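You operate a simulated robot arm through the tools that you are given. There is no shell and no other tool. Be economical: measure what you need, move in short steps, check, and stop when the job is done.

You run a simulated two-armed robot. Do the job below in one go: nothing can be reset, and whatever is moved stays where it is left.

JOB
Wipe the grease off the steel plate with cleaner from the green bottle.
Fine: hold the bottle to work its cap, which waits on the clear part of the bench; use the white rag, put it back and screw the cap shut. What is to be rubbed or washed off counts as gone when no trace of it is left.

The check looks at the end state, three seconds after you hand in, the way a careful person would. Anything else that was tipped, shoved, dropped, spilled or broken makes it a failure. Lids that push on must go on centred and level and be pressed home; caps that screw on are set level and turned clockwise until they are tight.

ROBOT AND FRAMES
Two 7-joint arms with two-finger parallel grippers on one trunk, on a base that drives. Base frame: it is fixed to the floor where the robot stands at the start and does not move with it; the origin is under the middle of the robot, x ahead of it, y to its left, z up. Lengths are in mm, angles in degrees, forces in N, time in s.
The left shoulder is at the start at [60, 143, 926], the right one opposite. With the tool pointing down near the work surface each hand reaches from about 300 to 720 mm from the robot's upright axis, wherever it stands, measured 20 degrees to its own side. Places, roughly: clear part of the wooden bench [500, -200, 900]. Payload 1.57 kg a hand.
Tool frame (each hand has its own): the origin (TCP) lies between the finger pads and is the grasp point; the fingertips stand 30 mm ahead of it; z points along the fingers, y is the line along which they close. The gripper opens to 110 mm. The fingers are 24 mm wide and 12 mm thick; the gripper's body (48 by 112 mm) begins 78 mm behind the TCP.
Orientation is told as [roll, pitch, yaw] about the base's x, y, z axes, in that order, counted from this pose: with the fingers straight down and closing along the base's y, the tool's x points along the base's -x, its y along +y and its z along -z.

CONTROLS
- The arms move only by the tool servo_tool. It takes "left_moves", "right_moves" or both (then of equal length, played together; a hand with none holds still); each is a list of rows, each a list of 7 numbers: the shift along the base's x, y, z in mm, then the turn, a rotation vector about the base's x, y, z in degrees, then the opening, from 0 (shut) to 1 (fully open). In form: [[x, y, z, ax, ay, az, fingers], ...]. A call has 1 to 12 rows; each row is the pose to reach, as a shift and turn from the pose commanded when the call began. Each row takes 0.2 s and may step no farther than 50 mm and 8.6 degrees from the row before; otherwise, or with a gripper value out of range, the whole call is refused. A pose out of reach is approached as far as the arm can. The call stops where the force on the tool passes 40 N (or 10 N more than at its start, if that is more) or the arm is blocked; 0.2 s more then pass. Each finger travels about 45 mm/s and halts on what it meets, pressing with about 29 N; the grip force reading is that of the motor and also rises with nothing between the fingers. The clock runs only during rows and for 0.2 s after the last one: add rows that repeat a pose to give the fingers time. The reply holds the time, the measured pose of the TCP, the force on the tool along the base axes, the opening and the grip force, in the units named above and with some noise, with the torque about the TCP (base axes, N m) and any sound that the robot's microphone picked up.
- Cameras (640 x 400 px; columns grow to the right, rows downward): "scene" is now at [49.5, 11.6, 1539.3]; the picture's right is [0.15, -0.99, 0.00], its down [-0.73, -0.11, -0.68] and it looks along [0.67, 0.10, -0.74] (base axes); focal length 268 px, centre (320, 200). "left" rides on the left gripper at [70, -16, -141] in its tool frame; the picture's right is [0.23, 0.97, 0.00], its down [-0.86, 0.20, -0.48] and it looks along [-0.47, 0.11, 0.88] (tool axes); focal length 222 px, centre (320, 200). "right" rides on the right gripper at [70, 16, -141] in its tool frame; the picture's right is [-0.23, 0.97, 0.00], its down [-0.86, -0.20, -0.48] and it looks along [-0.47, -0.11, 0.88] (tool axes); focal length 222 px, centre (320, 200). There is no depth. A picture from a camera that has moved, and an enlarged one, comes with that camera's place and axes in the base frame and with its lens.
- get_image(camera): a new picture of that camera. The clock stands still meanwhile.
- lift_body(by): slides the trunk up (or, below 0, down) by that many mm; the arms and the scene camera ride with it, the base frame stays. It gives what a move gives, with no picture.
- base_move(legs): drives the robot by 1 to 6 legs, each [ahead, left, turn to the left] in mm, mm and degrees, along the robot's own axes; the way and the turn of a leg run together, so that a leg with both is an arc; at most 1500 mm and 180 degrees a leg. The arms and the cameras ride along, it lands a little off, and it stops where it bumps. It gives what a move gives.
- aim_head(pan, tilt): turns the head with the scene camera to pan (to the left, within 86 degrees either way) and tilt (down, from -29 to 69), counted from straight ahead of the robot. It gives what a move gives.
- zoom(camera, box): a new picture of the part [left, top, right, bottom] of that camera's present view, enlarged. The clock stands still meanwhile.
- finish_job(): hands the job in; it is judged then, once.

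Go step by step. Nothing tells you exact positions but the pictures and the camera data: compare them with the known pose of the tool, close in by small moves and look again before you grip or let go. The budget is 120 turns and 88 pictures, counting those below and the enlarged ones. Unless the task says otherwise, let go and move clear before handing in, and close with one line.

The tools are called after "Emit:" by a JSON object that holds its "fn" and its "kwargs". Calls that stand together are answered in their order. servo_tool: Moves the arms, as the interface text tells. Its arguments: {"type":"object","properties":{"left_moves":{"type":"array","items":{"type":"array","items":{"type":"number"}}},"right_moves":{"type":"array","items":{"type":"array","items":{"type":"number"}}}},"required":[]} The other tools are called the same way: lift_body (by) slides the trunk up or down; base_move (legs) drives the base; aim_head (pan, tilt) turns the head that bears the scene camera; get_image (camera) takes a picture; zoom (camera, box) takes an enlarged picture of a part of a camera's view; finish_job () hands the job in.

At the start:

```text
t: 0.0
left_ee_pos: [488.4, 239.8, 1000.2]
left_orientation: [0.0, 0.1, 0.0]
left_wrist_force: [-0.2, 0.4, -0.5]
left_moment: [0.0, -0.04, 0.0]
left_width: 110.0
left_finger_force: 0.1
right_ee_pos: [591.0, -242.7, 999.8]
right_orientation: [0.0, 0.0, 0.1]
right_wrist_force: [-0.3, -0.5, 0.6]
right_moment: [-0.02, -0.01, -0.01]
right_width: 110.0
right_finger_force: 0.1
trunk travel left (down, up): [-525.0, 65.0]
robot x, y, heading: [1.7, 3.0, 0.1]
head pan, tilt: [8.8, 47.5]
```

scene: 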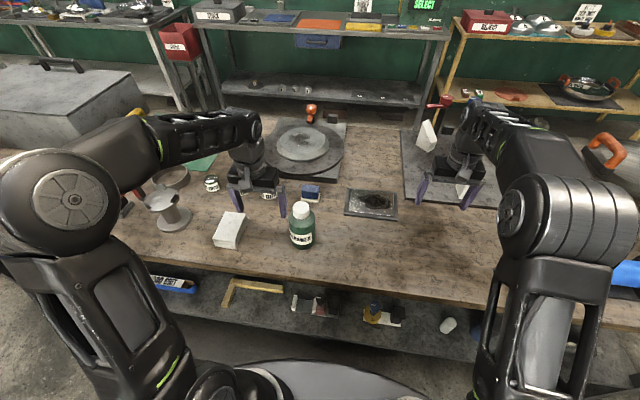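
right: 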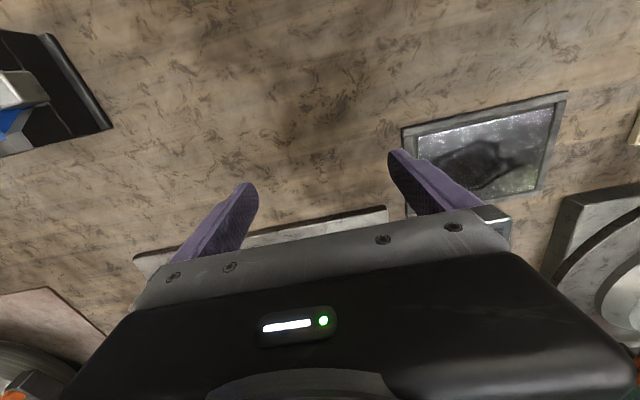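
left: 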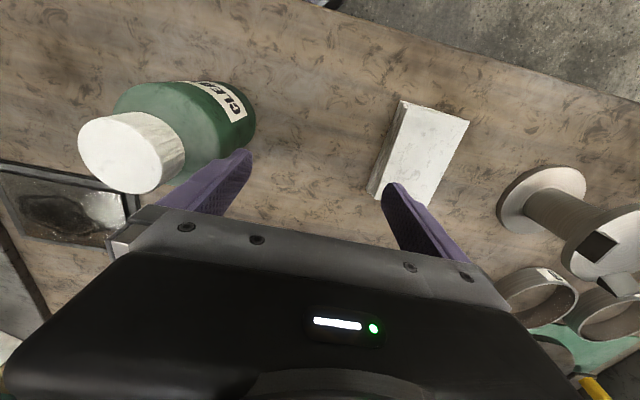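

I see the green bottle near the front, a white block (perhaps the folded rag) left of it, and the greasy plate in a frame to the right. I'll take closer looks.

Emit:
{"fn": "zoom", "kwargs": {"camera": "scene", "box": [200, 160, 420, 270]}}

Emit:
{"fn": "zoom", "kwargs": {"camera": "scene", "box": [380, 90, 520, 220]}}

```text
2.91 times, centred on (310, 215) of scene
camera zoom: at [49.5, 11.6, 1539.3], right [0.15, -0.99, 0.0], down [-0.73, -0.11, -0.68], along [0.67, 0.1, -0.74], focal length 780 px, centre (349, 156)
```

zoom: 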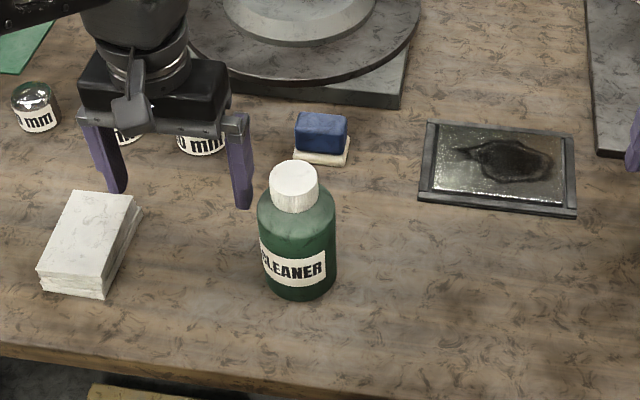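

```text
3.08 times, centred on (450, 155) of scene
camera zoom: at [49.5, 11.6, 1539.3], right [0.15, -0.99, 0.0], down [-0.73, -0.11, -0.68], along [0.67, 0.1, -0.74], focal length 825 px, centre (-80, 338)
```

zoom: 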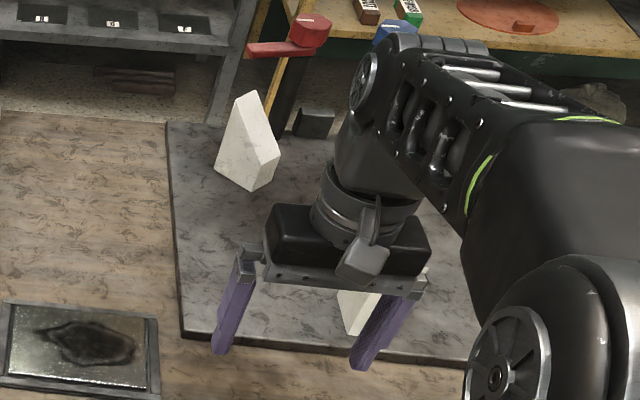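

Bottle estimated at (483,128), cap top z≈1021; plate near (647,-66); rag stack near (475,346). My plan is for the right hand to hold the bottle horizontally from the right side and the left hand to work the cap from above. First I turn the right hand to point at +y with its camera up.

Emit:
{"fn": "servo_tool", "kwargs": {"right_moves": [[-9, 8, 5, 4.949, 4.949, -4.949, 1], [-18, 16, 10, 9.898, 9.898, -9.898, 1], [-27, 24, 15, 14.847, 14.847, -14.847, 1], [-36, 32, 20, 19.796, 19.796, -19.796, 1], [-45, 40, 25, 24.745, 24.745, -24.745, 1], [-54, 48, 30, 29.694, 29.694, -29.694, 1], [-63, 56, 35, 34.643, 34.643, -34.643, 1], [-72, 64, 40, 39.592, 39.592, -39.592, 1], [-81, 72, 45, 44.541, 44.541, -44.541, 1], [-90, 80, 50, 49.49, 49.49, -49.49, 1], [-98, 88, 50, 54.439, 54.439, -54.439, 1], [-106, 96, 50, 59.388, 59.388, -59.388, 1]]}}

```text
t: 2.6
left_ee_pos: [487.5, 242.2, 999.7]
left_orientation: [-0.2, -0.1, 0.0]
left_wrist_force: [-0.6, 1.3, 0.1]
left_moment: [-0.09, 0.0, 0.01]
left_width: 110.0
left_finger_force: 0.1
right_ee_pos: [484.5, -145.9, 1049.6]
right_orientation: [39.8, 76.1, -40.4]
right_wrist_force: [0.4, -0.4, -0.1]
right_moment: [-0.05, 0.03, 0.0]
right_width: 109.8
right_finger_force: 0.1
right hand out of reach, approached as far as the arm can: row 2, 3, 4, 5, 6, 7, 8, 9, 10, 11
trunk travel left (down, up): [-525.0, 65.0]
robot x, y, heading: [-0.6, -0.9, -0.0]
head pan, tilt: [8.8, 47.5]
```

The right hand nearly reached the orientation. I finish the turn and look.

Emit:
{"fn": "servo_tool", "kwargs": {"right_moves": [[0, 15, 0, 4.949, 4.949, -4.949, 1], [0, 30, -20, 9.898, 9.898, -9.898, 1], [0, 30, -20, 9.898, 9.898, -9.898, 1]]}}

Emit:
{"fn": "get_image", "kwargs": {"camera": "right"}}

Emit:
{"fn": "get_image", "kwargs": {"camera": "scene"}}

```text
t: 3.4
left_ee_pos: [488.1, 240.2, 999.3]
left_orientation: [-0.1, 0.0, 0.0]
left_wrist_force: [-0.4, -0.6, -0.1]
left_moment: [-0.03, 0.02, 0.02]
left_width: 110.0
left_finger_force: 0.1
right_ee_pos: [485.7, -117.5, 1028.0]
right_orientation: [-145.0, 90.0, 125.0]
right_wrist_force: [-0.4, 0.0, 0.5]
right_moment: [0.02, -0.02, 0.01]
right_width: 110.1
right_finger_force: 0.0
trunk travel left (down, up): [-525.0, 65.0]
robot x, y, heading: [-4.2, 1.0, 0.1]
head pan, tilt: [8.8, 47.5]
```

```text
82 pictures are left
camera right: at [502.0, -258.8, 1098.3], right [0.97, 0.0, -0.23], down [-0.2, -0.48, -0.86], along [-0.11, 0.88, -0.47], focal length 222 px, centre (320, 200)
```

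right: 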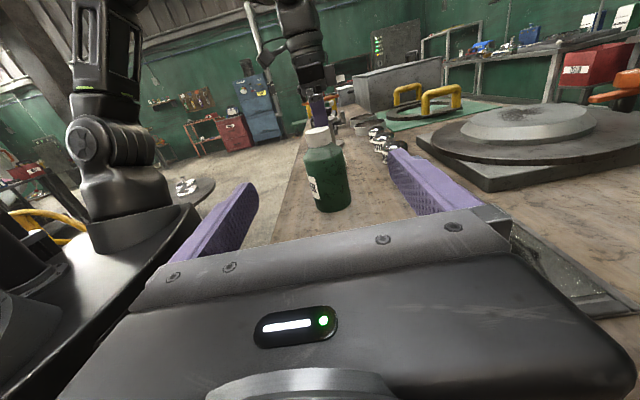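

```text
81 pictures are left
camera scene: at [49.3, 11.8, 1539.4], right [0.15, -0.99, 0.0], down [-0.73, -0.11, -0.68], along [0.67, 0.1, -0.74], focal length 268 px, centre (320, 200)
```

scene: 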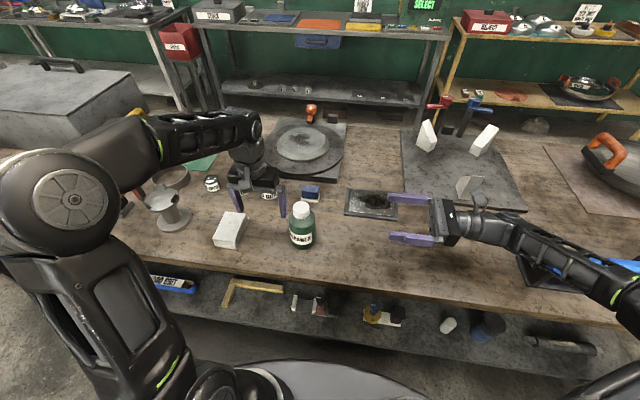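

The bottle is in view straight ahead. A closer look at its shape.

Emit:
{"fn": "zoom", "kwargs": {"camera": "right", "box": [270, 110, 390, 220]}}

Emit:
{"fn": "zoom", "kwargs": {"camera": "left", "box": [60, 60, 270, 240]}}

```text
3.64 times, centred on (330, 165) of right
camera zoom: at [502.0, -258.8, 1098.3], right [0.97, 0.0, -0.23], down [-0.2, -0.48, -0.86], along [-0.11, 0.88, -0.47], focal length 808 px, centre (284, 327)
```

zoom: 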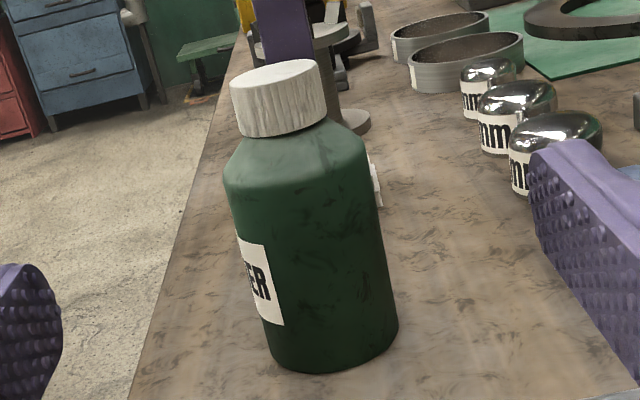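

```text
2.22 times, centred on (165, 150) of left
camera zoom: at [418.1, 222.8, 1140.8], right [-0.23, 0.97, 0.0], down [0.86, 0.2, 0.48], along [0.47, 0.11, -0.88], focal length 494 px, centre (664, 311)
```

zoom: 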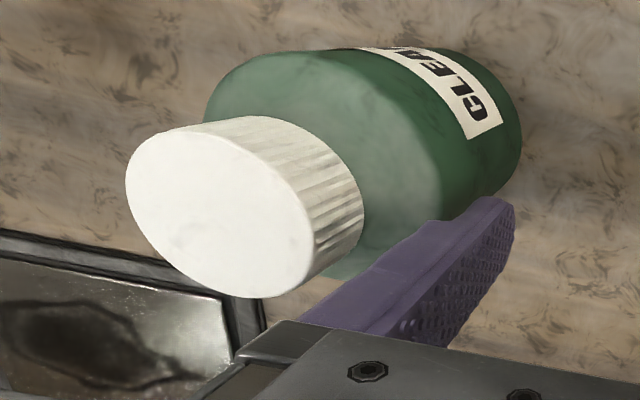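

Cap about 44 mm wide and 30 tall, body about 72 mm wide. I lower the right hand to z≈935 and approach, stopping with the fingertips near the bottle.

Emit:
{"fn": "servo_tool", "kwargs": {"right_moves": [[-3, 10, -45, 0, 0, 0, 1], [-6, 30, -90, 0, 0, 0, 1], [-8, 75, -93, 0, 0, 0, 1], [-8, 120, -93, 0, 0, 0, 1], [-8, 160, -93, 0, 0, 0, 1], [-8, 185, -93, 0, 0, 0, 1], [-8, 185, -93, 0, 0, 0, 1]]}}

Emit:
{"fn": "get_image", "kwargs": {"camera": "right"}}

```text
t: 5.0
left_ee_pos: [488.5, 239.3, 999.4]
left_orientation: [0.0, 0.0, 0.1]
left_wrist_force: [-0.5, -0.2, 0.5]
left_moment: [-0.01, 0.02, -0.04]
left_width: 110.1
left_finger_force: 0.1
right_ee_pos: [475.4, 68.8, 934.0]
right_orientation: [-35.4, 89.9, -125.3]
right_wrist_force: [-0.2, -0.1, -0.6]
right_moment: [0.0, 0.01, -0.01]
right_width: 110.1
right_finger_force: 0.1
trunk travel left (down, up): [-525.0, 65.0]
robot x, y, heading: [0.4, 3.3, -0.3]
head pan, tilt: [8.8, 47.5]
```

```text
78 pictures are left
camera right: at [492.7, -72.8, 1004.2], right [0.97, 0.0, -0.23], down [-0.2, -0.48, -0.86], along [-0.11, 0.88, -0.47], focal length 222 px, centre (320, 200)
```

right: 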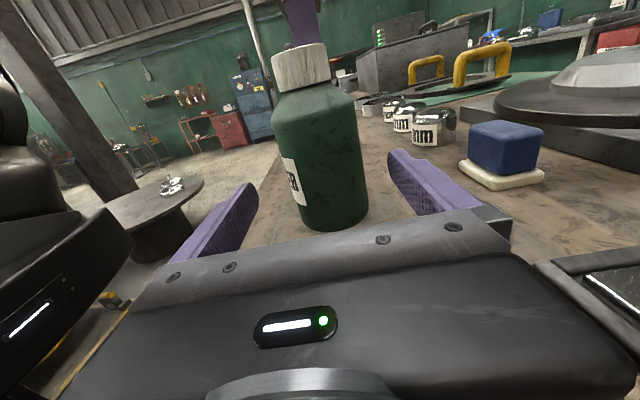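

Bottle centred between fingers at x≈480. I advance onto it and close.

Emit:
{"fn": "servo_tool", "kwargs": {"right_moves": [[2, 20, 0, 0, 0, 0, 1], [2, 40, 0, 0, 0, 0, 1], [2, 60, 0, 0, 0, 0, 1], [2, 60, 0, 0, 0, 0, 0.75], [2, 60, 0, 0, 0, 0, 0.65], [2, 60, 0, 0, 0, 0, 0.5], [2, 60, 0, 0, 0, 0, 0.5], [2, 60, 0, 0, 0, 0, 0.5]]}}

Emit:
{"fn": "get_image", "kwargs": {"camera": "scene"}}

Emit:
{"fn": "get_image", "kwargs": {"camera": "left"}}

```text
t: 6.8
left_ee_pos: [488.3, 239.8, 1000.3]
left_orientation: [0.0, 0.0, 0.1]
left_wrist_force: [-0.5, 0.5, -0.9]
left_moment: [0.03, -0.01, -0.01]
left_width: 109.9
left_finger_force: 0.0
right_ee_pos: [479.0, 129.6, 936.0]
right_orientation: [77.4, 90.1, -12.6]
right_wrist_force: [1.5, 0.0, 0.5]
right_moment: [0.03, -0.04, 0.03]
right_width: 70.6
right_finger_force: 29.2
trunk travel left (down, up): [-525.0, 65.0]
robot x, y, heading: [-0.7, 2.3, 0.3]
head pan, tilt: [8.8, 47.5]
```

```text
77 pictures are left
camera scene: at [49.6, 11.7, 1539.3], right [0.15, -0.99, 0.0], down [-0.73, -0.11, -0.68], along [0.67, 0.1, -0.74], focal length 268 px, centre (320, 200)
```

scene: 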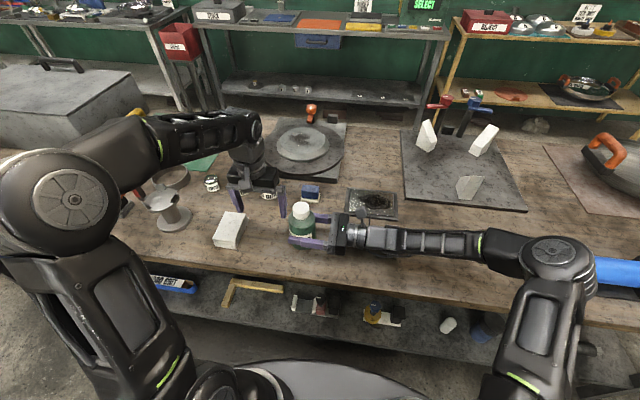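

```text
76 pictures are left
camera left: at [418.4, 222.7, 1140.7], right [-0.23, 0.97, 0.0], down [0.86, 0.2, 0.48], along [0.47, 0.11, -0.88], focal length 222 px, centre (320, 200)
```

left: 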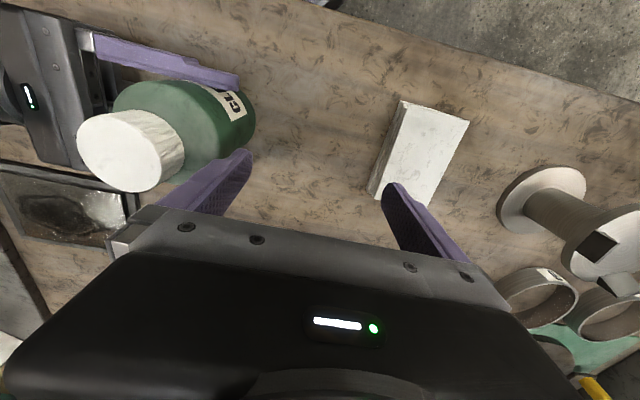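

Bottle is held (70.6 mm). Now the left hand goes up, over the cap, pre-turned by -60°.

Emit:
{"fn": "servo_tool", "kwargs": {"left_moves": [[0, 0, 45, 0, 0, -8.5, 1], [0, -5, 90, 0, 0, -17, 1], [-3, -50, 100, 0, 0, -25.5, 1], [-6, -95, 100, 0, 0, -34, 1], [-9, -112, 100, 0, 0, -42.5, 1], [-9, -112, 100, 0, 0, -51, 1], [-9, -112, 100, 0, 0, -59.5, 1], [-9, -112, 100, 0, 0, -59.5, 1]]}}

Emit:
{"fn": "get_image", "kwargs": {"camera": "left"}}

```text
t: 8.6
left_ee_pos: [479.1, 127.1, 1100.0]
left_orientation: [0.0, 0.0, -59.5]
left_wrist_force: [0.3, -1.0, 0.1]
left_moment: [0.0, 0.04, -0.01]
left_width: 110.0
left_finger_force: 0.0
right_ee_pos: [478.8, 129.6, 937.4]
right_orientation: [103.0, 90.0, 13.0]
right_wrist_force: [0.0, -0.8, 1.0]
right_moment: [-0.06, 0.0, -0.03]
right_width: 70.9
right_finger_force: 29.0
trunk travel left (down, up): [-525.0, 65.0]
robot x, y, heading: [-2.5, 0.2, 0.2]
head pan, tilt: [8.8, 47.5]
```

```text
75 pictures are left
camera left: at [429.3, 178.3, 1240.7], right [0.72, 0.69, 0.0], down [0.6, -0.64, 0.48], along [0.33, -0.35, -0.88], focal length 222 px, centre (320, 200)
```

left: 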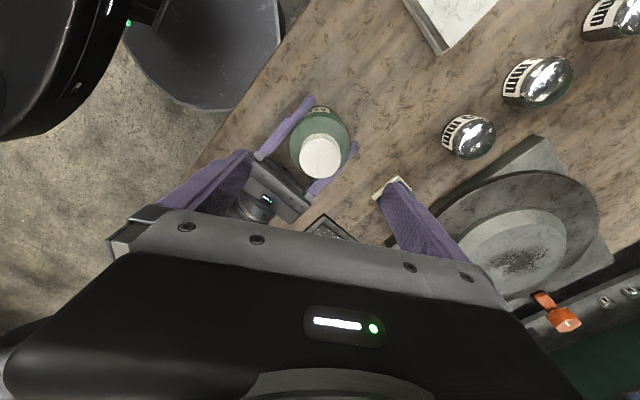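

Cap is centred beneath the left hand. I descend to z=1020 and grip it.

Emit:
{"fn": "servo_tool", "kwargs": {"left_moves": [[-1, 1, -40, 0, 0, 0, 1], [-1, 1, -60, 0, 0, 0, 1], [-1, 1, -80, 0, 0, 0, 1], [-1, 1, -80, 0, 0, 0, 0.6], [-1, 1, -80, 0, 0, 0, 0.45], [-1, 1, -80, 0, 0, 0, 0.3], [-1, 1, -80, 0, 0, 0, 0.2], [-1, 1, -80, 0, 0, 0, 0.2], [-1, 1, -80, 0, 0, 0, 0.2]]}}

Emit:
{"fn": "get_image", "kwargs": {"camera": "left"}}

Emit:
{"fn": "zoom", "kwargs": {"camera": "scene", "box": [240, 160, 360, 270]}}

```text
t: 10.6
left_ee_pos: [478.4, 128.8, 1021.8]
left_orientation: [0.1, -0.2, -59.5]
left_wrist_force: [-9.7, -3.1, 27.2]
left_moment: [-0.12, 0.5, -0.09]
left_width: 55.2
left_finger_force: 28.8
right_ee_pos: [480.0, 129.4, 936.3]
right_orientation: [-6.7, 89.9, -96.8]
right_wrist_force: [10.2, 8.6, -5.4]
right_moment: [0.6, 0.44, 0.03]
right_width: 70.5
right_finger_force: 29.1
trunk travel left (down, up): [-525.0, 65.0]
robot x, y, heading: [0.2, -0.3, 0.1]
head pan, tilt: [8.8, 47.5]
```

```text
74 pictures are left
camera left: at [428.1, 180.1, 1162.3], right [0.72, 0.69, 0.0], down [0.6, -0.64, 0.48], along [0.33, -0.35, -0.88], focal length 222 px, centre (320, 200)
```

left: 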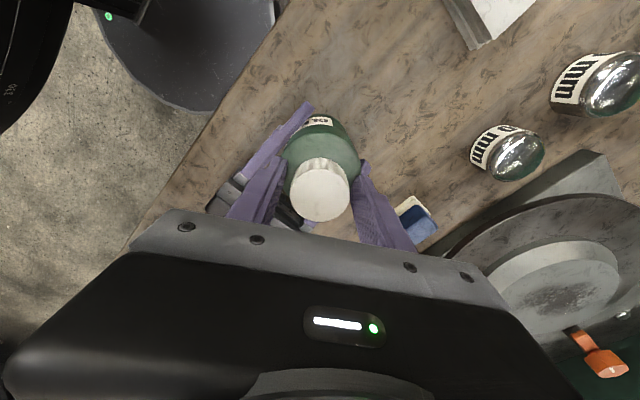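

```text
3.64 times, centred on (300, 215) of scene
camera zoom: at [48.2, 11.9, 1539.7], right [0.15, -0.99, 0.0], down [-0.73, -0.11, -0.68], along [0.67, 0.1, -0.74], focal length 976 px, centre (393, 146)
```

zoom: 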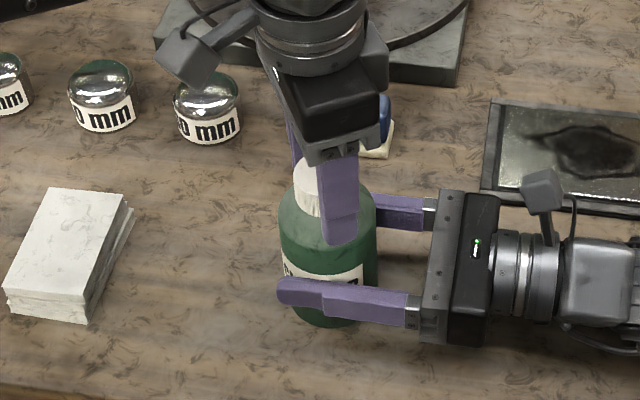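

Width 55 mm with an upward push: the fingertips caught the shoulder. I open, rise 11 mm, and grip again.

Emit:
{"fn": "servo_tool", "kwargs": {"left_moves": [[0, 0, 0, 0, 0, 0, 0.7], [0, 0, 5, 0, 0, 0, 0.7], [0, 0, 12, 0, 0, 0, 0.7], [0, 0, 12, 0, 0, 0, 0.45], [0, 0, 12, 0, 0, 0, 0.35], [0, 0, 12, 0, 0, 0, 0.2], [0, 0, 12, 0, 0, 0, 0.2], [0, 0, 12, 0, 0, 0, 0.2]]}}

Emit:
{"fn": "get_image", "kwargs": {"camera": "left"}}

```text
t: 12.4
left_ee_pos: [478.4, 128.8, 1031.3]
left_orientation: [0.0, 0.0, -59.5]
left_wrist_force: [-0.6, 0.5, -0.5]
left_moment: [0.0, -0.01, 0.0]
left_width: 39.5
left_finger_force: 28.9
right_ee_pos: [478.5, 129.4, 936.4]
right_orientation: [105.6, 90.0, 15.5]
right_wrist_force: [-1.5, 0.9, 0.2]
right_moment: [-0.1, 0.13, -0.04]
right_width: 70.7
right_finger_force: 28.6
trunk travel left (down, up): [-525.0, 65.0]
robot x, y, heading: [-1.0, -1.7, 0.1]
head pan, tilt: [8.8, 47.5]
```

```text
72 pictures are left
camera left: at [428.5, 179.5, 1172.5], right [0.72, 0.69, 0.0], down [0.61, -0.64, 0.48], along [0.33, -0.35, -0.88], focal length 222 px, centre (320, 200)
```

left: 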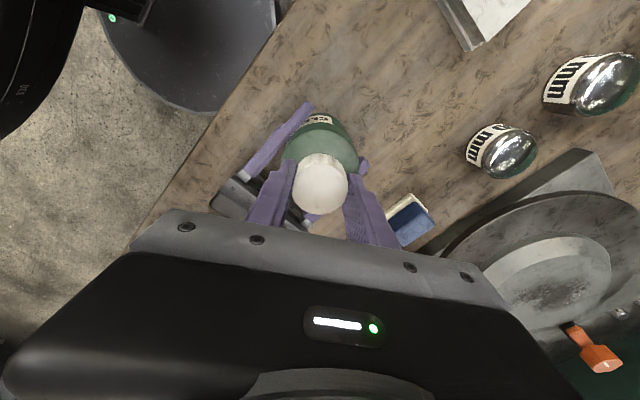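

Cap gripped at 39.5 mm with no side load. Turning counter-clockwise.

Emit:
{"fn": "servo_tool", "kwargs": {"left_moves": [[0, 0, 0, 0, 0, 8.5, 0.2], [0, 0, 0, 0, 0, 17, 0.2], [0, 0, 0.2, 0, 0, 25.5, 0.2], [0, 0, 0.3, 0, 0, 34, 0.2], [0, 0, 0.4, 0, 0, 42.5, 0.2], [0, 0, 0.5, 0, 0, 51, 0.2]]}}

```text
t: 13.8
left_ee_pos: [479.4, 126.8, 1031.6]
left_orientation: [0.1, 0.0, -8.3]
left_wrist_force: [-1.3, -5.0, -0.1]
left_moment: [-0.1, 0.03, -0.01]
left_width: 38.8
left_finger_force: 28.8
right_ee_pos: [477.8, 129.3, 937.9]
right_orientation: [96.9, 90.0, 6.9]
right_wrist_force: [1.7, 4.1, -0.2]
right_moment: [-0.45, 0.13, -0.03]
right_width: 70.7
right_finger_force: 28.8
trunk travel left (down, up): [-525.0, 65.0]
robot x, y, heading: [4.3, 1.1, -0.0]
head pan, tilt: [8.8, 47.5]
```

It turns freely. Continuing.

Emit:
{"fn": "servo_tool", "kwargs": {"left_moves": [[0, -0.5, 0.2, 0, 0, 8.5, 0.2], [0, -1, 0.4, 0, 0, 17, 0.2], [0, -1, 0.6, 0, 0, 25.5, 0.2], [0, -1, 0.8, 0, 0, 34, 0.2], [0, -1, 1, 0, 0, 42.5, 0.2], [0, -1, 1.2, 0, 0, 51, 0.2], [0, -1, 1.4, 0, 0, 59.5, 0.2], [0, -1, 1.6, 0, 0, 68, 0.2]]}}

Emit:
{"fn": "zoom", "kwargs": {"camera": "scene", "box": [240, 160, 360, 270]}}

```text
t: 15.6
left_ee_pos: [478.0, 127.6, 1033.1]
left_orientation: [-0.1, 0.0, 59.7]
left_wrist_force: [4.0, 1.8, -7.2]
left_moment: [0.01, -0.09, 0.01]
left_width: 39.0
left_finger_force: 29.1
right_ee_pos: [479.8, 128.9, 937.5]
right_orientation: [155.6, 89.9, 65.6]
right_wrist_force: [-3.8, -0.2, 4.5]
right_moment: [0.01, -0.28, 0.0]
right_width: 70.6
right_finger_force: 29.3
trunk travel left (down, up): [-525.0, 65.0]
robot x, y, heading: [0.6, 1.6, -0.0]
head pan, tilt: [8.8, 47.5]
```

```text
3.64 times, centred on (300, 215) of scene
camera zoom: at [49.7, 11.6, 1539.3], right [0.15, -0.99, 0.0], down [-0.73, -0.11, -0.68], along [0.67, 0.1, -0.74], focal length 976 px, centre (393, 146)
```

zoom: 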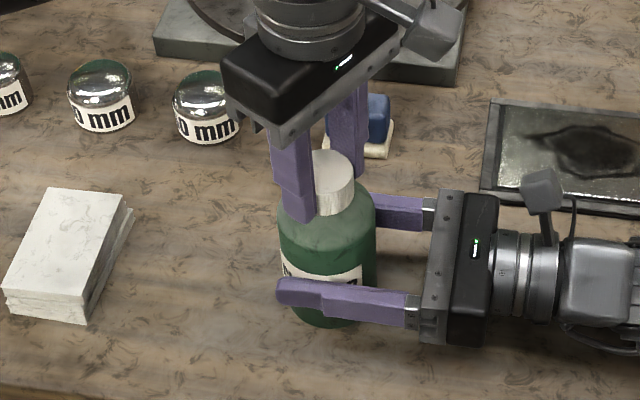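

About 119° turned, cap still threaded. Release and turn back for a second bite.

Emit:
{"fn": "servo_tool", "kwargs": {"left_moves": [[0, 0, -1, 0, 0, 0, 0.6], [0, 0, -1, 0, 0, 0, 0.65], [0, 0, -1, 0, 0, -8.5, 0.65], [0, 0, -1, 0, 0, -17, 0.65], [0, 0, -1, 0, 0, -25.5, 0.65], [0, 0, -1, 0, 0, -34, 0.65], [0, 0, -1, 0, 0, -42.5, 0.65], [0, 0, -1, 0, 0, -51, 0.65], [0, 0, -1, 0, 0, -59.5, 0.65], [0, 0, -1, 0, 0, -68, 0.65], [0, 0, -1, 0, 0, -76.5, 0.65], [0, 0, -1, 0, 0, -85, 0.65]]}}

Emit:
{"fn": "servo_tool", "kwargs": {"left_moves": [[0, 0, 0, 0, 0, -8.5, 0.65], [0, 0, 0, 0, 0, -17, 0.65], [0, 0, 0, 0, 0, -25.5, 0.65], [0, 0, 0, 0, 0, -34, 0.65], [0, 0, 0, 0, 0, -34, 0.4], [0, 0, 0, 0, 0, -34, 0.2], [0, 0, 0, 0, 0, -34, 0.2], [0, 0, 0, 0, 0, -34, 0.2]]}}

Emit:
{"fn": "servo_tool", "kwargs": {"left_moves": [[0, 0, 0.2, 0, 0, 8.5, 0.2], [0, 0, 0.4, 0, 0, 17, 0.2], [0, 0, 0.6, 0, 0, 25.5, 0.2], [0, 0, 0.8, 0, 0, 34, 0.2], [0, 0, 0.9, 0, 0, 42.5, 0.2], [0, 0, 1, 0, 0, 51, 0.2], [0, 0, 1.2, 0, 0, 59.5, 0.2], [0, 0, 1.4, 0, 0, 68, 0.2], [0, 0, 1.6, 0, 0, 76.5, 0.2], [0, 0, 1.8, 0, 0, 85, 0.2], [0, 0, 2, 0, 0, 93.5, 0.2], [0, 0, 2.2, 0, 0, 102, 0.2]]}}

```text
t: 18.2
left_ee_pos: [478.4, 128.9, 1033.5]
left_orientation: [0.0, 0.0, -25.6]
left_wrist_force: [0.8, -0.6, -0.2]
left_moment: [-0.02, 0.0, 0.01]
left_width: 71.8
left_finger_force: 0.1
right_ee_pos: [478.4, 129.2, 935.9]
right_orientation: [102.7, 90.0, 12.5]
right_wrist_force: [1.7, -0.3, 2.1]
right_moment: [-0.11, -0.11, 0.04]
right_width: 70.6
right_finger_force: 28.9
trunk travel left (down, up): [-525.0, 65.0]
robot x, y, heading: [-2.4, -1.6, -0.3]
head pan, tilt: [8.8, 47.5]
```

```text
t: 20.0
left_ee_pos: [478.1, 126.8, 1034.1]
left_orientation: [0.0, -0.1, -59.5]
left_wrist_force: [3.4, 2.3, 0.4]
left_moment: [0.07, -0.08, 0.01]
left_width: 40.0
left_finger_force: 29.0
right_ee_pos: [478.9, 129.4, 937.2]
right_orientation: [137.8, 90.0, 47.8]
right_wrist_force: [-2.5, -2.7, 2.6]
right_moment: [0.06, -0.22, 0.07]
right_width: 70.5
right_finger_force: 29.2
trunk travel left (down, up): [-525.0, 65.0]
robot x, y, heading: [4.0, -1.5, -0.1]
head pan, tilt: [8.8, 47.5]
```

```text
t: 22.6
left_ee_pos: [479.1, 128.4, 1036.0]
left_orientation: [0.0, -0.1, 42.8]
left_wrist_force: [10.2, 7.8, -9.8]
left_moment: [0.29, -0.43, 0.02]
left_width: 40.1
left_finger_force: 29.3
right_ee_pos: [478.1, 129.1, 938.1]
right_orientation: [163.8, 89.9, 73.8]
right_wrist_force: [-8.6, -7.2, 7.0]
right_moment: [0.47, -0.45, -0.03]
right_width: 70.8
right_finger_force: 28.8
trunk travel left (down, up): [-525.0, 65.0]
robot x, y, heading: [-0.4, -0.6, 0.2]
head pan, tilt: [8.8, 47.5]
```

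Still threaded, with a little side load. Third bite, centred slightly better.

Emit:
{"fn": "servo_tool", "kwargs": {"left_moves": [[0, 0, -1, 0, 0, 0, 0.6], [0, 0, -1, 0, 0, 0, 0.65], [0, 0, -1, 0, 0, -8.5, 0.65], [0, 0, -1, 0, 0, -17, 0.65], [0, 0, -1, 0, 0, -25.5, 0.65], [0, 0, -1, 0, 0, -34, 0.65], [0, 0, -1, 0, 0, -42.5, 0.65], [0, 0, -1, 0, 0, -51, 0.65], [0, 0, -1, 0, 0, -59.5, 0.65], [0, 0, -1, 0, 0, -68, 0.65], [0, 0, -1, 0, 0, -76.5, 0.65], [0, 0, -1, 0, 0, -85, 0.65]]}}

Emit:
{"fn": "servo_tool", "kwargs": {"left_moves": [[0, 0, 0, 0, 0, -8.5, 0.65], [0, 0, 0, 0, 0, -17, 0.65], [0, 0, 0, 0, 0, -17, 0.4], [0, 0, 0, 0, 0, -17, 0.2], [0, 0, 0, 0, 0, -17, 0.2], [0, 0, 0, 0, 0, -17, 0.2]]}}

Emit:
{"fn": "servo_tool", "kwargs": {"left_moves": [[0, 0, 0.2, 0, 0, 8.5, 0.2], [0, 0, 0.4, 0, 0, 17, 0.2], [0, 0, 0.6, 0, 0, 25.5, 0.2], [0, 0, 0.8, 0, 0, 34, 0.2], [0, 0, 0.9, 0, 0, 42.5, 0.2], [0, 0, 1, 0, 0, 51, 0.2], [0, 0, 1.2, 0, 0, 59.5, 0.2], [0, 0, 1.4, 0, 0, 68, 0.2], [0, 0, 1.6, 0, 0, 76.5, 0.2], [0, 0, 1.8, 0, 0, 85, 0.2], [0, 0, 2, 0, 0, 93.5, 0.2], [0, 0, 2.2, 0, 0, 102, 0.2]]}}

Emit:
{"fn": "zoom", "kwargs": {"camera": "scene", "box": [240, 160, 360, 270]}}

```text
t: 25.2
left_ee_pos: [477.2, 127.6, 1035.1]
left_orientation: [0.0, 0.0, -42.6]
left_wrist_force: [0.3, 0.3, 0.4]
left_moment: [0.01, 0.0, -0.03]
left_width: 71.4
left_finger_force: 0.0
right_ee_pos: [478.3, 129.5, 936.5]
right_orientation: [115.4, 89.9, 25.4]
right_wrist_force: [2.2, -0.6, 2.8]
right_moment: [-0.21, 0.06, 0.06]
right_width: 70.5
right_finger_force: 29.1
trunk travel left (down, up): [-525.0, 65.0]
robot x, y, heading: [-1.2, 5.2, 0.3]
head pan, tilt: [8.8, 47.5]
```

```text
t: 26.6
left_ee_pos: [478.9, 126.6, 1034.0]
left_orientation: [0.0, 0.0, -59.5]
left_wrist_force: [0.0, -0.4, 0.3]
left_moment: [0.01, 0.03, -0.01]
left_width: 39.4
left_finger_force: 29.2
right_ee_pos: [479.0, 129.2, 936.9]
right_orientation: [100.3, 90.1, 10.3]
right_wrist_force: [2.2, -1.2, 2.1]
right_moment: [-0.15, 0.08, 0.04]
right_width: 70.6
right_finger_force: 28.9
trunk travel left (down, up): [-525.0, 65.0]
robot x, y, heading: [0.6, -2.9, -0.1]
head pan, tilt: [8.8, 47.5]
```

```text
t: 29.2
left_ee_pos: [478.0, 127.7, 1037.2]
left_orientation: [0.1, 0.0, 42.7]
left_wrist_force: [0.8, 0.2, 0.6]
left_moment: [-0.01, -0.02, -0.03]
left_width: 38.5
left_finger_force: 29.1
right_ee_pos: [477.9, 128.7, 937.2]
right_orientation: [30.3, 90.0, -59.7]
right_wrist_force: [-0.9, -0.3, 0.6]
right_moment: [-0.04, 0.07, -0.02]
right_width: 70.6
right_finger_force: 29.3
trunk travel left (down, up): [-525.0, 65.0]
robot x, y, heading: [1.1, 0.4, -0.1]
head pan, tilt: [8.8, 47.5]
```

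```text
3.64 times, centred on (300, 215) of scene
camera zoom: at [49.5, 11.6, 1539.3], right [0.15, -0.99, 0.0], down [-0.73, -0.11, -0.68], along [0.67, 0.1, -0.74], focal length 976 px, centre (393, 146)
```

zoom: 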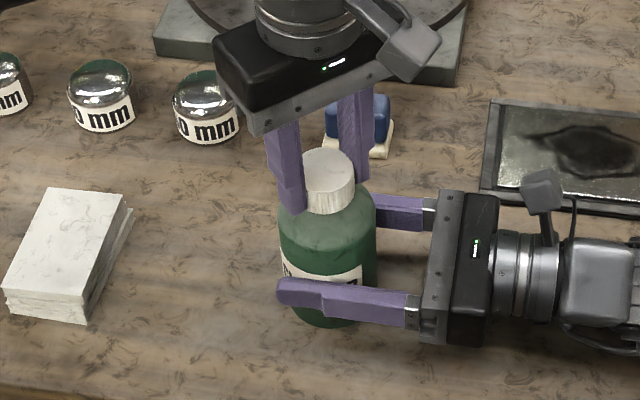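

Forces have dropped to zero, so the cap may be free. I lift gently.

Emit:
{"fn": "servo_tool", "kwargs": {"left_moves": [[0, 0, 2, 0, 0, 4, 0.2], [0, 0, 5, 0, 0, 8, 0.2], [0, 0, 10, 0, 0, 8, 0.2]]}}

Emit:
{"fn": "zoom", "kwargs": {"camera": "scene", "box": [240, 160, 360, 270]}}

```text
t: 30.0
left_ee_pos: [477.7, 127.8, 1045.6]
left_orientation: [0.0, -0.1, 50.5]
left_wrist_force: [0.6, 0.2, -0.1]
left_moment: [-0.01, -0.04, -0.03]
left_width: 38.8
left_finger_force: 28.4
right_ee_pos: [478.4, 129.1, 937.3]
right_orientation: [27.8, 90.0, -62.2]
right_wrist_force: [-0.4, -0.4, 0.3]
right_moment: [-0.05, 0.09, -0.01]
right_width: 70.4
right_finger_force: 29.2
trunk travel left (down, up): [-525.0, 65.0]
robot x, y, heading: [1.5, 2.9, 0.1]
head pan, tilt: [8.8, 47.5]
```

```text
3.64 times, centred on (300, 215) of scene
camera zoom: at [49.5, 11.6, 1539.3], right [0.15, -0.99, 0.0], down [-0.73, -0.11, -0.68], along [0.67, 0.1, -0.74], focal length 976 px, centre (393, 146)
```

zoom: 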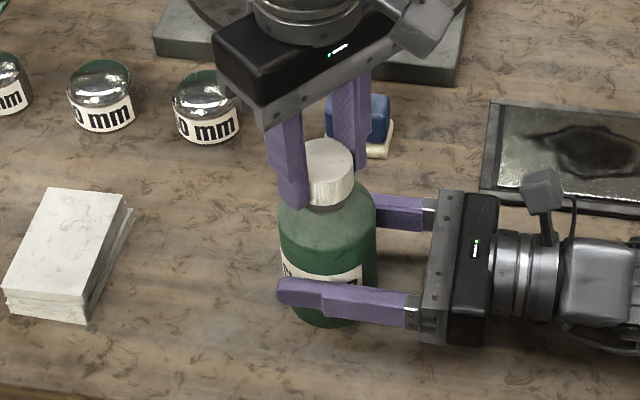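

The cap is off. I lift it clear, while the right hand releases the bottle and backs off along -y.

Emit:
{"fn": "servo_tool", "kwargs": {"left_moves": [[0, 0, 20, 0, 0, 0, 0.2], [0, 0, 50, 0, 0, -8.5, 0.2], [0, 0, 80, 0, 0, -17, 0.2], [0, 0, 90, 0, 0, -25.5, 0.2], [0, 0, 90, 0, 0, -34, 0.2], [0, 0, 90, 0, 0, -42.5, 0.2], [0, 0, 90, 0, 0, -50.5, 0.2], [0, 0, 90, 0, 0, -50.5, 0.2], [0, 0, 90, 0, 0, -50.5, 0.2], [0, 0, 90, 0, 0, -50.5, 0.2], [0, 0, 90, 0, 0, -50.5, 0.2]], "right_moves": [[0, 0, 0, 0, 0, 0, 0.75], [0, 0, 0, 0, 0, 0, 0.9], [0, 0, 0, 0, 0, 0, 1], [0, 0, 0, 0, 0, 0, 1], [0, -20, 0, 0, 0, 0, 1], [0, -50, 0, 0, 0, 0, 1], [0, -95, 0, 0, 0, 0, 1], [0, -140, 5, 0, 0, 0, 1], [0, -185, 20, 0, 0, 0, 1], [0, -230, 40, 0, 0, 0, 1], [0, -275, 60, 0, 0, 0, 1]]}}

Emit:
{"fn": "get_image", "kwargs": {"camera": "left"}}

```text
t: 32.4
left_ee_pos: [471.8, 145.8, 1108.9]
left_orientation: [0.0, -0.1, 0.0]
left_wrist_force: [-0.3, -0.1, -0.2]
left_moment: [0.03, -0.02, -0.01]
left_width: 39.3
left_finger_force: 28.6
left hand out of reach, approached as far as the arm can: row 3, 4, 5, 6, 7, 8, 9, 10, 11
right_ee_pos: [477.7, -146.1, 998.5]
right_orientation: [176.5, 89.8, 86.3]
right_wrist_force: [0.4, 1.3, 0.2]
right_moment: [-0.02, 0.02, -0.04]
right_width: 109.8
right_finger_force: 0.2
trunk travel left (down, up): [-525.0, 65.0]
robot x, y, heading: [-2.8, 2.3, 0.0]
head pan, tilt: [8.8, 47.5]
```

```text
68 pictures are left
camera left: at [401.9, 128.7, 1249.1], right [-0.23, 0.97, 0.0], down [0.85, 0.2, 0.48], along [0.47, 0.11, -0.88], focal length 222 px, centre (320, 200)
```

left: 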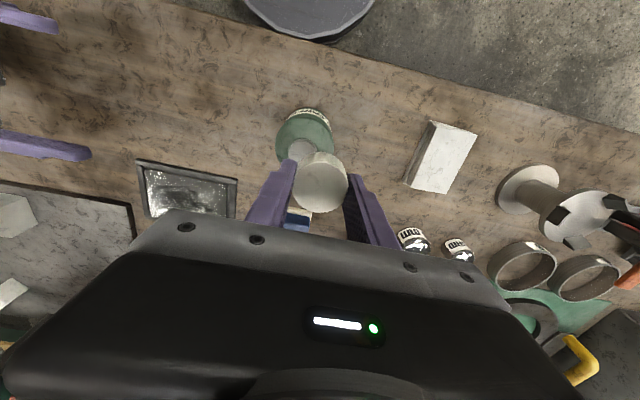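

Right hand moves further right; left comes down slightly into reach.

Emit:
{"fn": "servo_tool", "kwargs": {"left_moves": [[0, 0, -20, 0, 0, 0, 0.2], [0, 0, -45, 0, 0, 0, 0.2], [0, 0, -45, 0, 0, 0, 0.2], [0, 0, -45, 0, 0, 0, 0.2], [0, 0, -45, 0, 0, 0, 0.2]], "right_moves": [[10, -45, 10, 0, 0, 0, 1], [20, -90, 20, 0, 0, 0, 1], [30, -135, 30, 0, 0, 0, 1], [40, -180, 40, 0, 0, 0, 1], [40, -200, 50, 0, 0, 0, 1]]}}

```text
t: 33.6
left_ee_pos: [472.8, 144.9, 1063.8]
left_orientation: [0.0, 0.1, 0.1]
left_wrist_force: [0.6, 0.2, -0.4]
left_moment: [0.02, 0.01, 0.02]
left_width: 39.7
left_finger_force: 29.2
right_ee_pos: [495.9, -224.5, 1014.0]
right_orientation: [46.0, 90.0, -44.0]
right_wrist_force: [1.1, 0.0, 0.5]
right_moment: [-0.01, 0.01, 0.0]
right_width: 109.9
right_finger_force: 0.0
right hand out of reach, approached as far as the arm can: row 2, 3, 4, 5
trunk travel left (down, up): [-525.0, 65.0]
robot x, y, heading: [-0.2, -1.5, -0.0]
head pan, tilt: [8.8, 47.5]
```

Right hand can't go further right in that orientation; I yaw it to point forward-left while backing away.

Emit:
{"fn": "servo_tool", "kwargs": {"right_moves": [[0, 0, 10, 0, 0, -8.5, 1], [0, -10, 20, 0, 0, -17, 1], [0, -30, 30, 0, 0, -25.5, 1], [0, -50, 40, 0, 0, -34, 1], [0, -80, 50, 0, 0, -42.5, 1], [0, -110, 50, 0, 0, -51, 1], [0, -140, 50, 0, 0, -59.5, 1]], "left_moves": [[0, 0, 10, 0, 0, 0, 0.2], [0, 0, 20, 0, 0, 0, 0.2], [0, 0, 20, 0, 0, 0, 0.2], [0, 0, 20, 0, 0, 0, 0.2], [0, 0, 20, 0, 0, 0, 0.2], [0, 0, 20, 0, 0, 0, 0.2], [0, 0, 20, 0, 0, 0, 0.2]]}}

Emit:
{"fn": "get_image", "kwargs": {"camera": "scene"}}

```text
t: 35.2
left_ee_pos: [472.7, 145.5, 1082.7]
left_orientation: [0.0, 0.0, 0.1]
left_wrist_force: [0.6, 1.6, 0.2]
left_moment: [-0.01, -0.04, -0.01]
left_width: 39.4
left_finger_force: 29.2
right_ee_pos: [495.6, -364.2, 1066.8]
right_orientation: [45.3, 89.8, -104.3]
right_wrist_force: [0.1, -0.6, -0.6]
right_moment: [-0.03, -0.03, 0.0]
right_width: 110.3
right_finger_force: 0.1
trunk travel left (down, up): [-525.0, 65.0]
robot x, y, heading: [-5.1, 0.6, 0.1]
head pan, tilt: [8.8, 47.5]
```

```text
67 pictures are left
camera scene: at [49.4, 11.9, 1539.3], right [0.15, -0.99, 0.0], down [-0.73, -0.11, -0.68], along [0.67, 0.1, -0.74], focal length 268 px, centre (320, 200)
```

scene: 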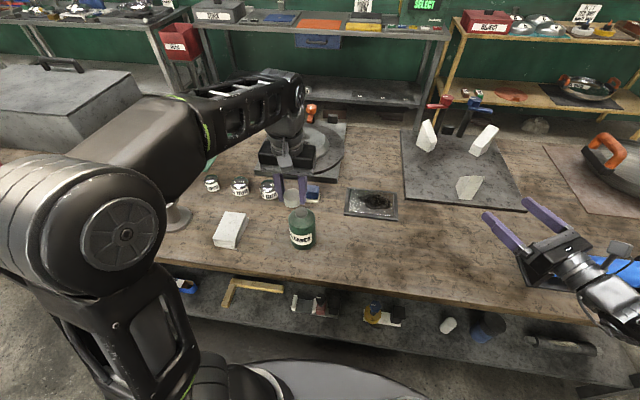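

Clear way now. Left hand carries the cap over to about (500,-150).

Emit:
{"fn": "servo_tool", "kwargs": {"left_moves": [[4, -45, 0, 0, 0, 0, 0.2], [8, -90, 0, 0, 0, 0, 0.2], [12, -138, 0, 0, 0, 0, 0.2], [16, -186, 0, 0, 0, 0, 0.2], [20, -230, -20, 0, 0, 0, 0.2], [25, -272, -40, 0, 0, 0, 0.2], [27, -295, -80, 0, 0, 0, 0.2], [27, -295, -120, 0, 0, 0, 0.2], [27, -295, -140, 0, 0, 0, 0.2], [27, -295, -150, 0, 0, 0, 0.2]]}}

Emit:
{"fn": "get_image", "kwargs": {"camera": "left"}}

Emit:
{"fn": "get_image", "kwargs": {"camera": "scene"}}

```text
t: 37.4
left_ee_pos: [500.7, -148.6, 930.0]
left_orientation: [-0.1, 0.0, 0.0]
left_wrist_force: [0.4, 0.3, -0.1]
left_moment: [-0.05, -0.01, 0.03]
left_width: 39.5
left_finger_force: 28.9
right_ee_pos: [495.2, -362.9, 1067.8]
right_orientation: [59.4, 90.1, -90.3]
right_wrist_force: [0.7, 0.3, -0.3]
right_moment: [0.02, 0.03, 0.0]
right_width: 109.9
right_finger_force: 0.0
trunk travel left (down, up): [-525.0, 65.0]
robot x, y, heading: [-3.9, -1.0, 0.0]
head pan, tilt: [8.8, 47.5]
```

```text
66 pictures are left
camera left: at [430.6, -166.2, 1072.6], right [-0.23, 0.97, 0.0], down [0.86, 0.2, 0.48], along [0.47, 0.11, -0.88], focal length 222 px, centre (320, 200)
```

left: 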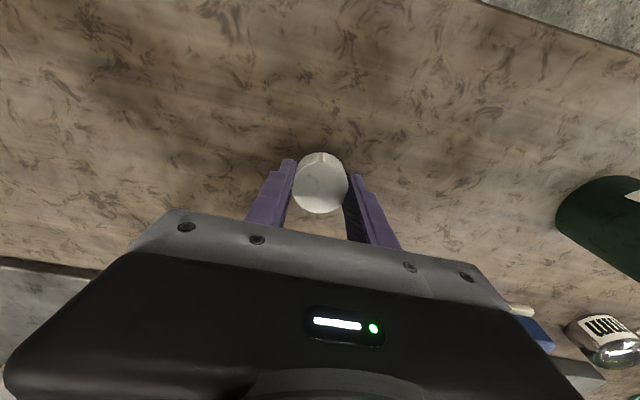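

```text
65 pictures are left
camera scene: at [49.5, 11.4, 1539.4], right [0.15, -0.99, 0.0], down [-0.73, -0.11, -0.68], along [0.67, 0.1, -0.74], focal length 268 px, centre (320, 200)
```

scene: 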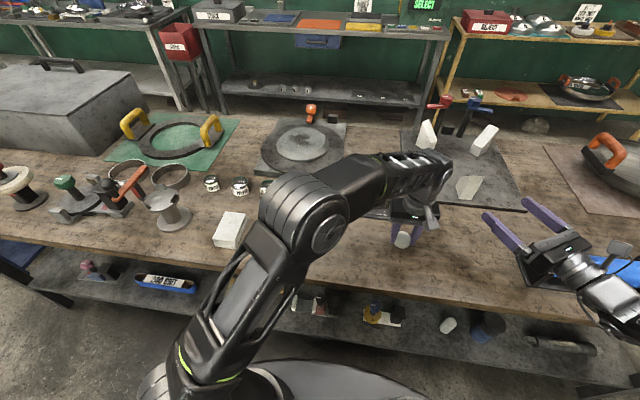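

Cap hovers just above the bench. Lowering slowly until it touches.

Emit:
{"fn": "servo_tool", "kwargs": {"left_moves": [[0, 0, -4, 0, 0, 0, 0.2], [0, 0, -8, 0, 0, 0, 0.2], [0, 0, -10, 0, 0, 0, 0.2], [0, 0, -12, 0, 0, 0, 0.2], [0, 0, -13, 0, 0, 0, 0.2]]}}

```text
t: 38.6
left_ee_pos: [499.8, -150.5, 919.3]
left_orientation: [0.1, -0.1, 0.0]
left_wrist_force: [0.3, 0.3, -0.6]
left_moment: [0.0, 0.0, 0.0]
left_width: 39.8
left_finger_force: 28.6
right_ee_pos: [496.5, -362.4, 1067.7]
right_orientation: [68.4, 89.9, -81.2]
right_wrist_force: [-0.2, -0.6, 0.3]
right_moment: [0.05, 0.03, 0.01]
right_width: 109.8
right_finger_force: 0.0
trunk travel left (down, up): [-525.0, 65.0]
robot x, y, heading: [1.1, 4.4, 0.0]
head pan, tilt: [8.8, 47.5]
```

Emit:
{"fn": "servo_tool", "kwargs": {"left_moves": [[0, 0, -1.5, 0, 0, 0, 0.2], [0, 0, -3, 0, 0, 0, 0.2], [0, 0, -4.5, 0, 0, 0, 0.2], [0, 0, -6, 0, 0, 0, 0.2]]}}

Emit:
{"fn": "zoom", "kwargs": {"camera": "scene", "box": [360, 190, 460, 260]}}

```text
t: 39.6
left_ee_pos: [499.6, -150.9, 913.8]
left_orientation: [-0.1, 0.0, 0.1]
left_wrist_force: [-0.2, -1.2, 0.3]
left_moment: [0.02, -0.03, 0.01]
left_width: 39.5
left_finger_force: 29.1
right_ee_pos: [496.1, -363.2, 1067.0]
right_orientation: [69.0, 90.0, -80.5]
right_wrist_force: [-0.2, -0.3, -0.1]
right_moment: [-0.02, 0.02, 0.02]
right_width: 110.1
right_finger_force: 0.2
trunk travel left (down, up): [-525.0, 65.0]
robot x, y, heading: [-1.4, 1.2, 0.1]
head pan, tilt: [8.8, 47.5]
```

```text
5.71 times, centred on (410, 225) of scene
camera zoom: at [49.5, 11.4, 1539.4], right [0.15, -0.99, 0.0], down [-0.73, -0.11, -0.68], along [0.67, 0.1, -0.74], focal length 1533 px, centre (-194, 57)
```

zoom: 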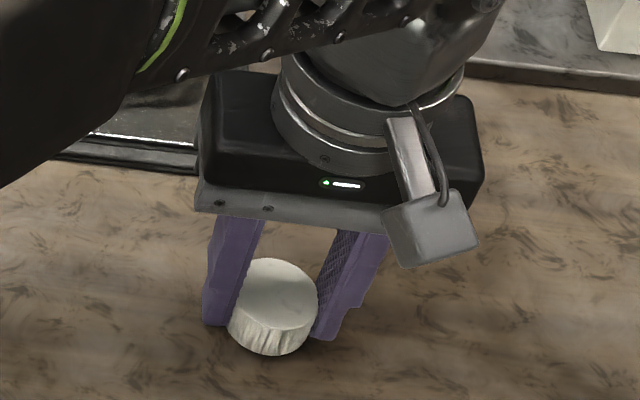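

Emit:
{"fn": "servo_tool", "kwargs": {"left_moves": [[0, 0, -1, 0, 0, 0, 0.2], [0, 0, -2, 0, 0, 0, 0.2], [0, 0, -3, 0, 0, 0, 0.2]]}}

```text
t: 40.4
left_ee_pos: [500.1, -149.5, 911.3]
left_orientation: [0.0, -0.1, -0.1]
left_wrist_force: [-0.4, -0.7, -0.6]
left_moment: [0.01, 0.02, -0.01]
left_width: 39.7
left_finger_force: 29.5
right_ee_pos: [496.5, -363.0, 1067.8]
right_orientation: [65.7, 90.1, -84.0]
right_wrist_force: [-1.0, -0.2, -0.3]
right_moment: [-0.02, 0.01, 0.0]
right_width: 110.2
right_finger_force: 0.0
trunk travel left (down, up): [-525.0, 65.0]
robot x, y, heading: [-1.6, -0.8, -0.0]
head pan, tilt: [8.8, 47.5]
```

Emit:
{"fn": "servo_tool", "kwargs": {"left_moves": [[0, 0, -1, 0, 0, 0, 0.2], [0, 0, -2, 0, 0, 0, 0.2]]}}

```text
t: 41.0
left_ee_pos: [499.9, -149.5, 910.4]
left_orientation: [-0.1, 0.0, 0.0]
left_wrist_force: [-1.2, 1.5, 11.5]
left_moment: [0.27, 0.15, -0.08]
left_width: 39.8
left_finger_force: 28.7
right_ee_pos: [495.2, -363.7, 1067.8]
right_orientation: [112.5, 90.0, -37.0]
right_wrist_force: [-0.7, 0.9, -0.2]
right_moment: [0.03, 0.04, 0.0]
right_width: 109.8
right_finger_force: 0.0
trunk travel left (down, up): [-525.0, 65.0]
robot x, y, heading: [1.9, -1.4, 0.1]
head pan, tilt: [8.8, 47.5]
```

Contact with the bench. Release the cap and rise, then check it.

Emit:
{"fn": "servo_tool", "kwargs": {"left_moves": [[0, 0, 1, 0, 0, 0, 0.3], [0, 0, 1, 0, 0, 0, 0.5], [0, 0, 1, 0, 0, 0, 0.7], [0, 0, 1, 0, 0, 0, 0.8], [0, 0, 20, 0, 0, 0, 0.8], [0, 0, 60, 0, 0, 0, 0.8], [0, 0, 110, 0, 0, 0, 0.8], [0, 0, 160, 0, 0, 0, 0.8]]}}

Emit:
{"fn": "get_image", "kwargs": {"camera": "left"}}

```text
t: 42.8
left_ee_pos: [498.8, -150.6, 1026.9]
left_orientation: [0.0, 0.0, -0.1]
left_wrist_force: [-0.4, -0.1, 0.4]
left_moment: [0.01, -0.02, 0.0]
left_width: 88.0
left_finger_force: 0.1
left hand out of reach, approached as far as the arm can: row 8
right_ee_pos: [496.0, -362.8, 1067.4]
right_orientation: [-1.3, 90.0, -150.8]
right_wrist_force: [-0.2, -0.4, -0.7]
right_moment: [0.0, 0.01, 0.0]
right_width: 109.9
right_finger_force: 0.0
trunk travel left (down, up): [-525.0, 65.0]
robot x, y, heading: [1.6, 1.7, -0.2]
head pan, tilt: [8.8, 47.5]
```

```text
63 pictures are left
camera left: at [429.1, -167.7, 1168.9], right [-0.23, 0.97, 0.0], down [0.86, 0.2, 0.48], along [0.47, 0.11, -0.88], focal length 222 px, centre (320, 200)
```

left: 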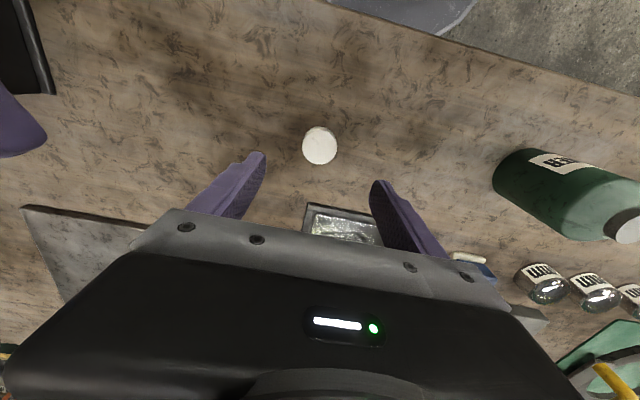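

The cap rests flat. I take the left hand back to its own side, over the bottle.

Emit:
{"fn": "servo_tool", "kwargs": {"left_moves": [[-5, 45, 15, 0, 0, 0, 0.8], [-10, 90, 35, 0, 0, 0, 0.8], [-10, 138, 55, 0, 0, 0, 0.8], [-10, 186, 60, 0, 0, 0, 0.8], [-10, 234, 60, 0, 0, 0, 0.8], [-10, 282, 60, 0, 0, 0, 0.8], [-10, 330, 60, 0, 0, 0, 0.8], [-10, 378, 60, 0, 0, 0, 0.8], [-10, 426, 60, 0, 0, 0, 0.8], [-15, 470, 60, 0, 0, 0, 0.8], [-20, 494, 60, 0, 0, 0, 0.8]]}}

Emit:
{"fn": "get_image", "kwargs": {"camera": "left"}}

Emit:
{"fn": "get_image", "kwargs": {"camera": "right"}}

```text
refused: row 3 steps farther than a row can; nothing moved
```

```text
62 pictures are left
camera left: at [429.1, -167.7, 1168.9], right [-0.23, 0.97, 0.0], down [0.86, 0.2, 0.48], along [0.47, 0.11, -0.88], focal length 222 px, centre (320, 200)
```

left: 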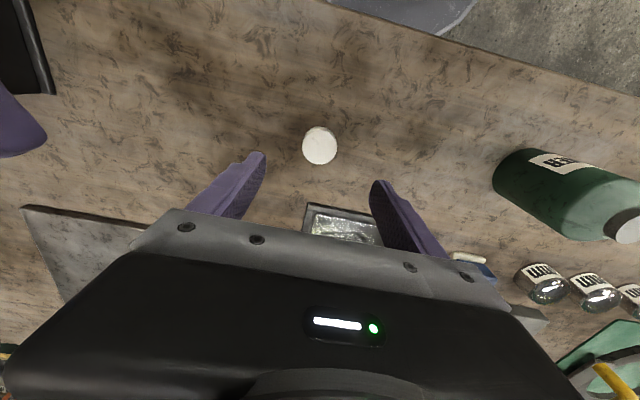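

```text
61 pictures are left
camera right: at [382.8, -449.0, 1136.5], right [0.49, -0.84, -0.23], down [-0.51, -0.07, -0.85], along [0.7, 0.54, -0.47], focal length 222 px, centre (320, 200)
```

right: 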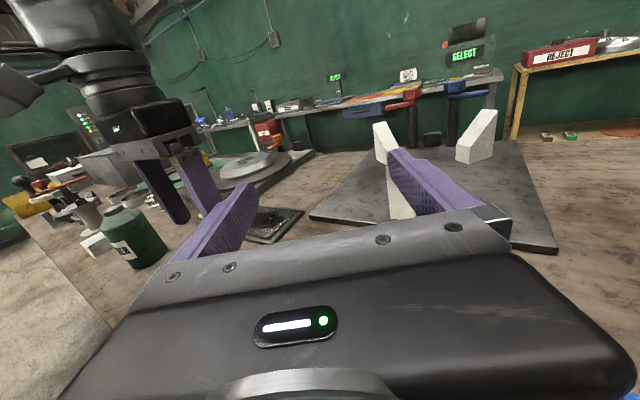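

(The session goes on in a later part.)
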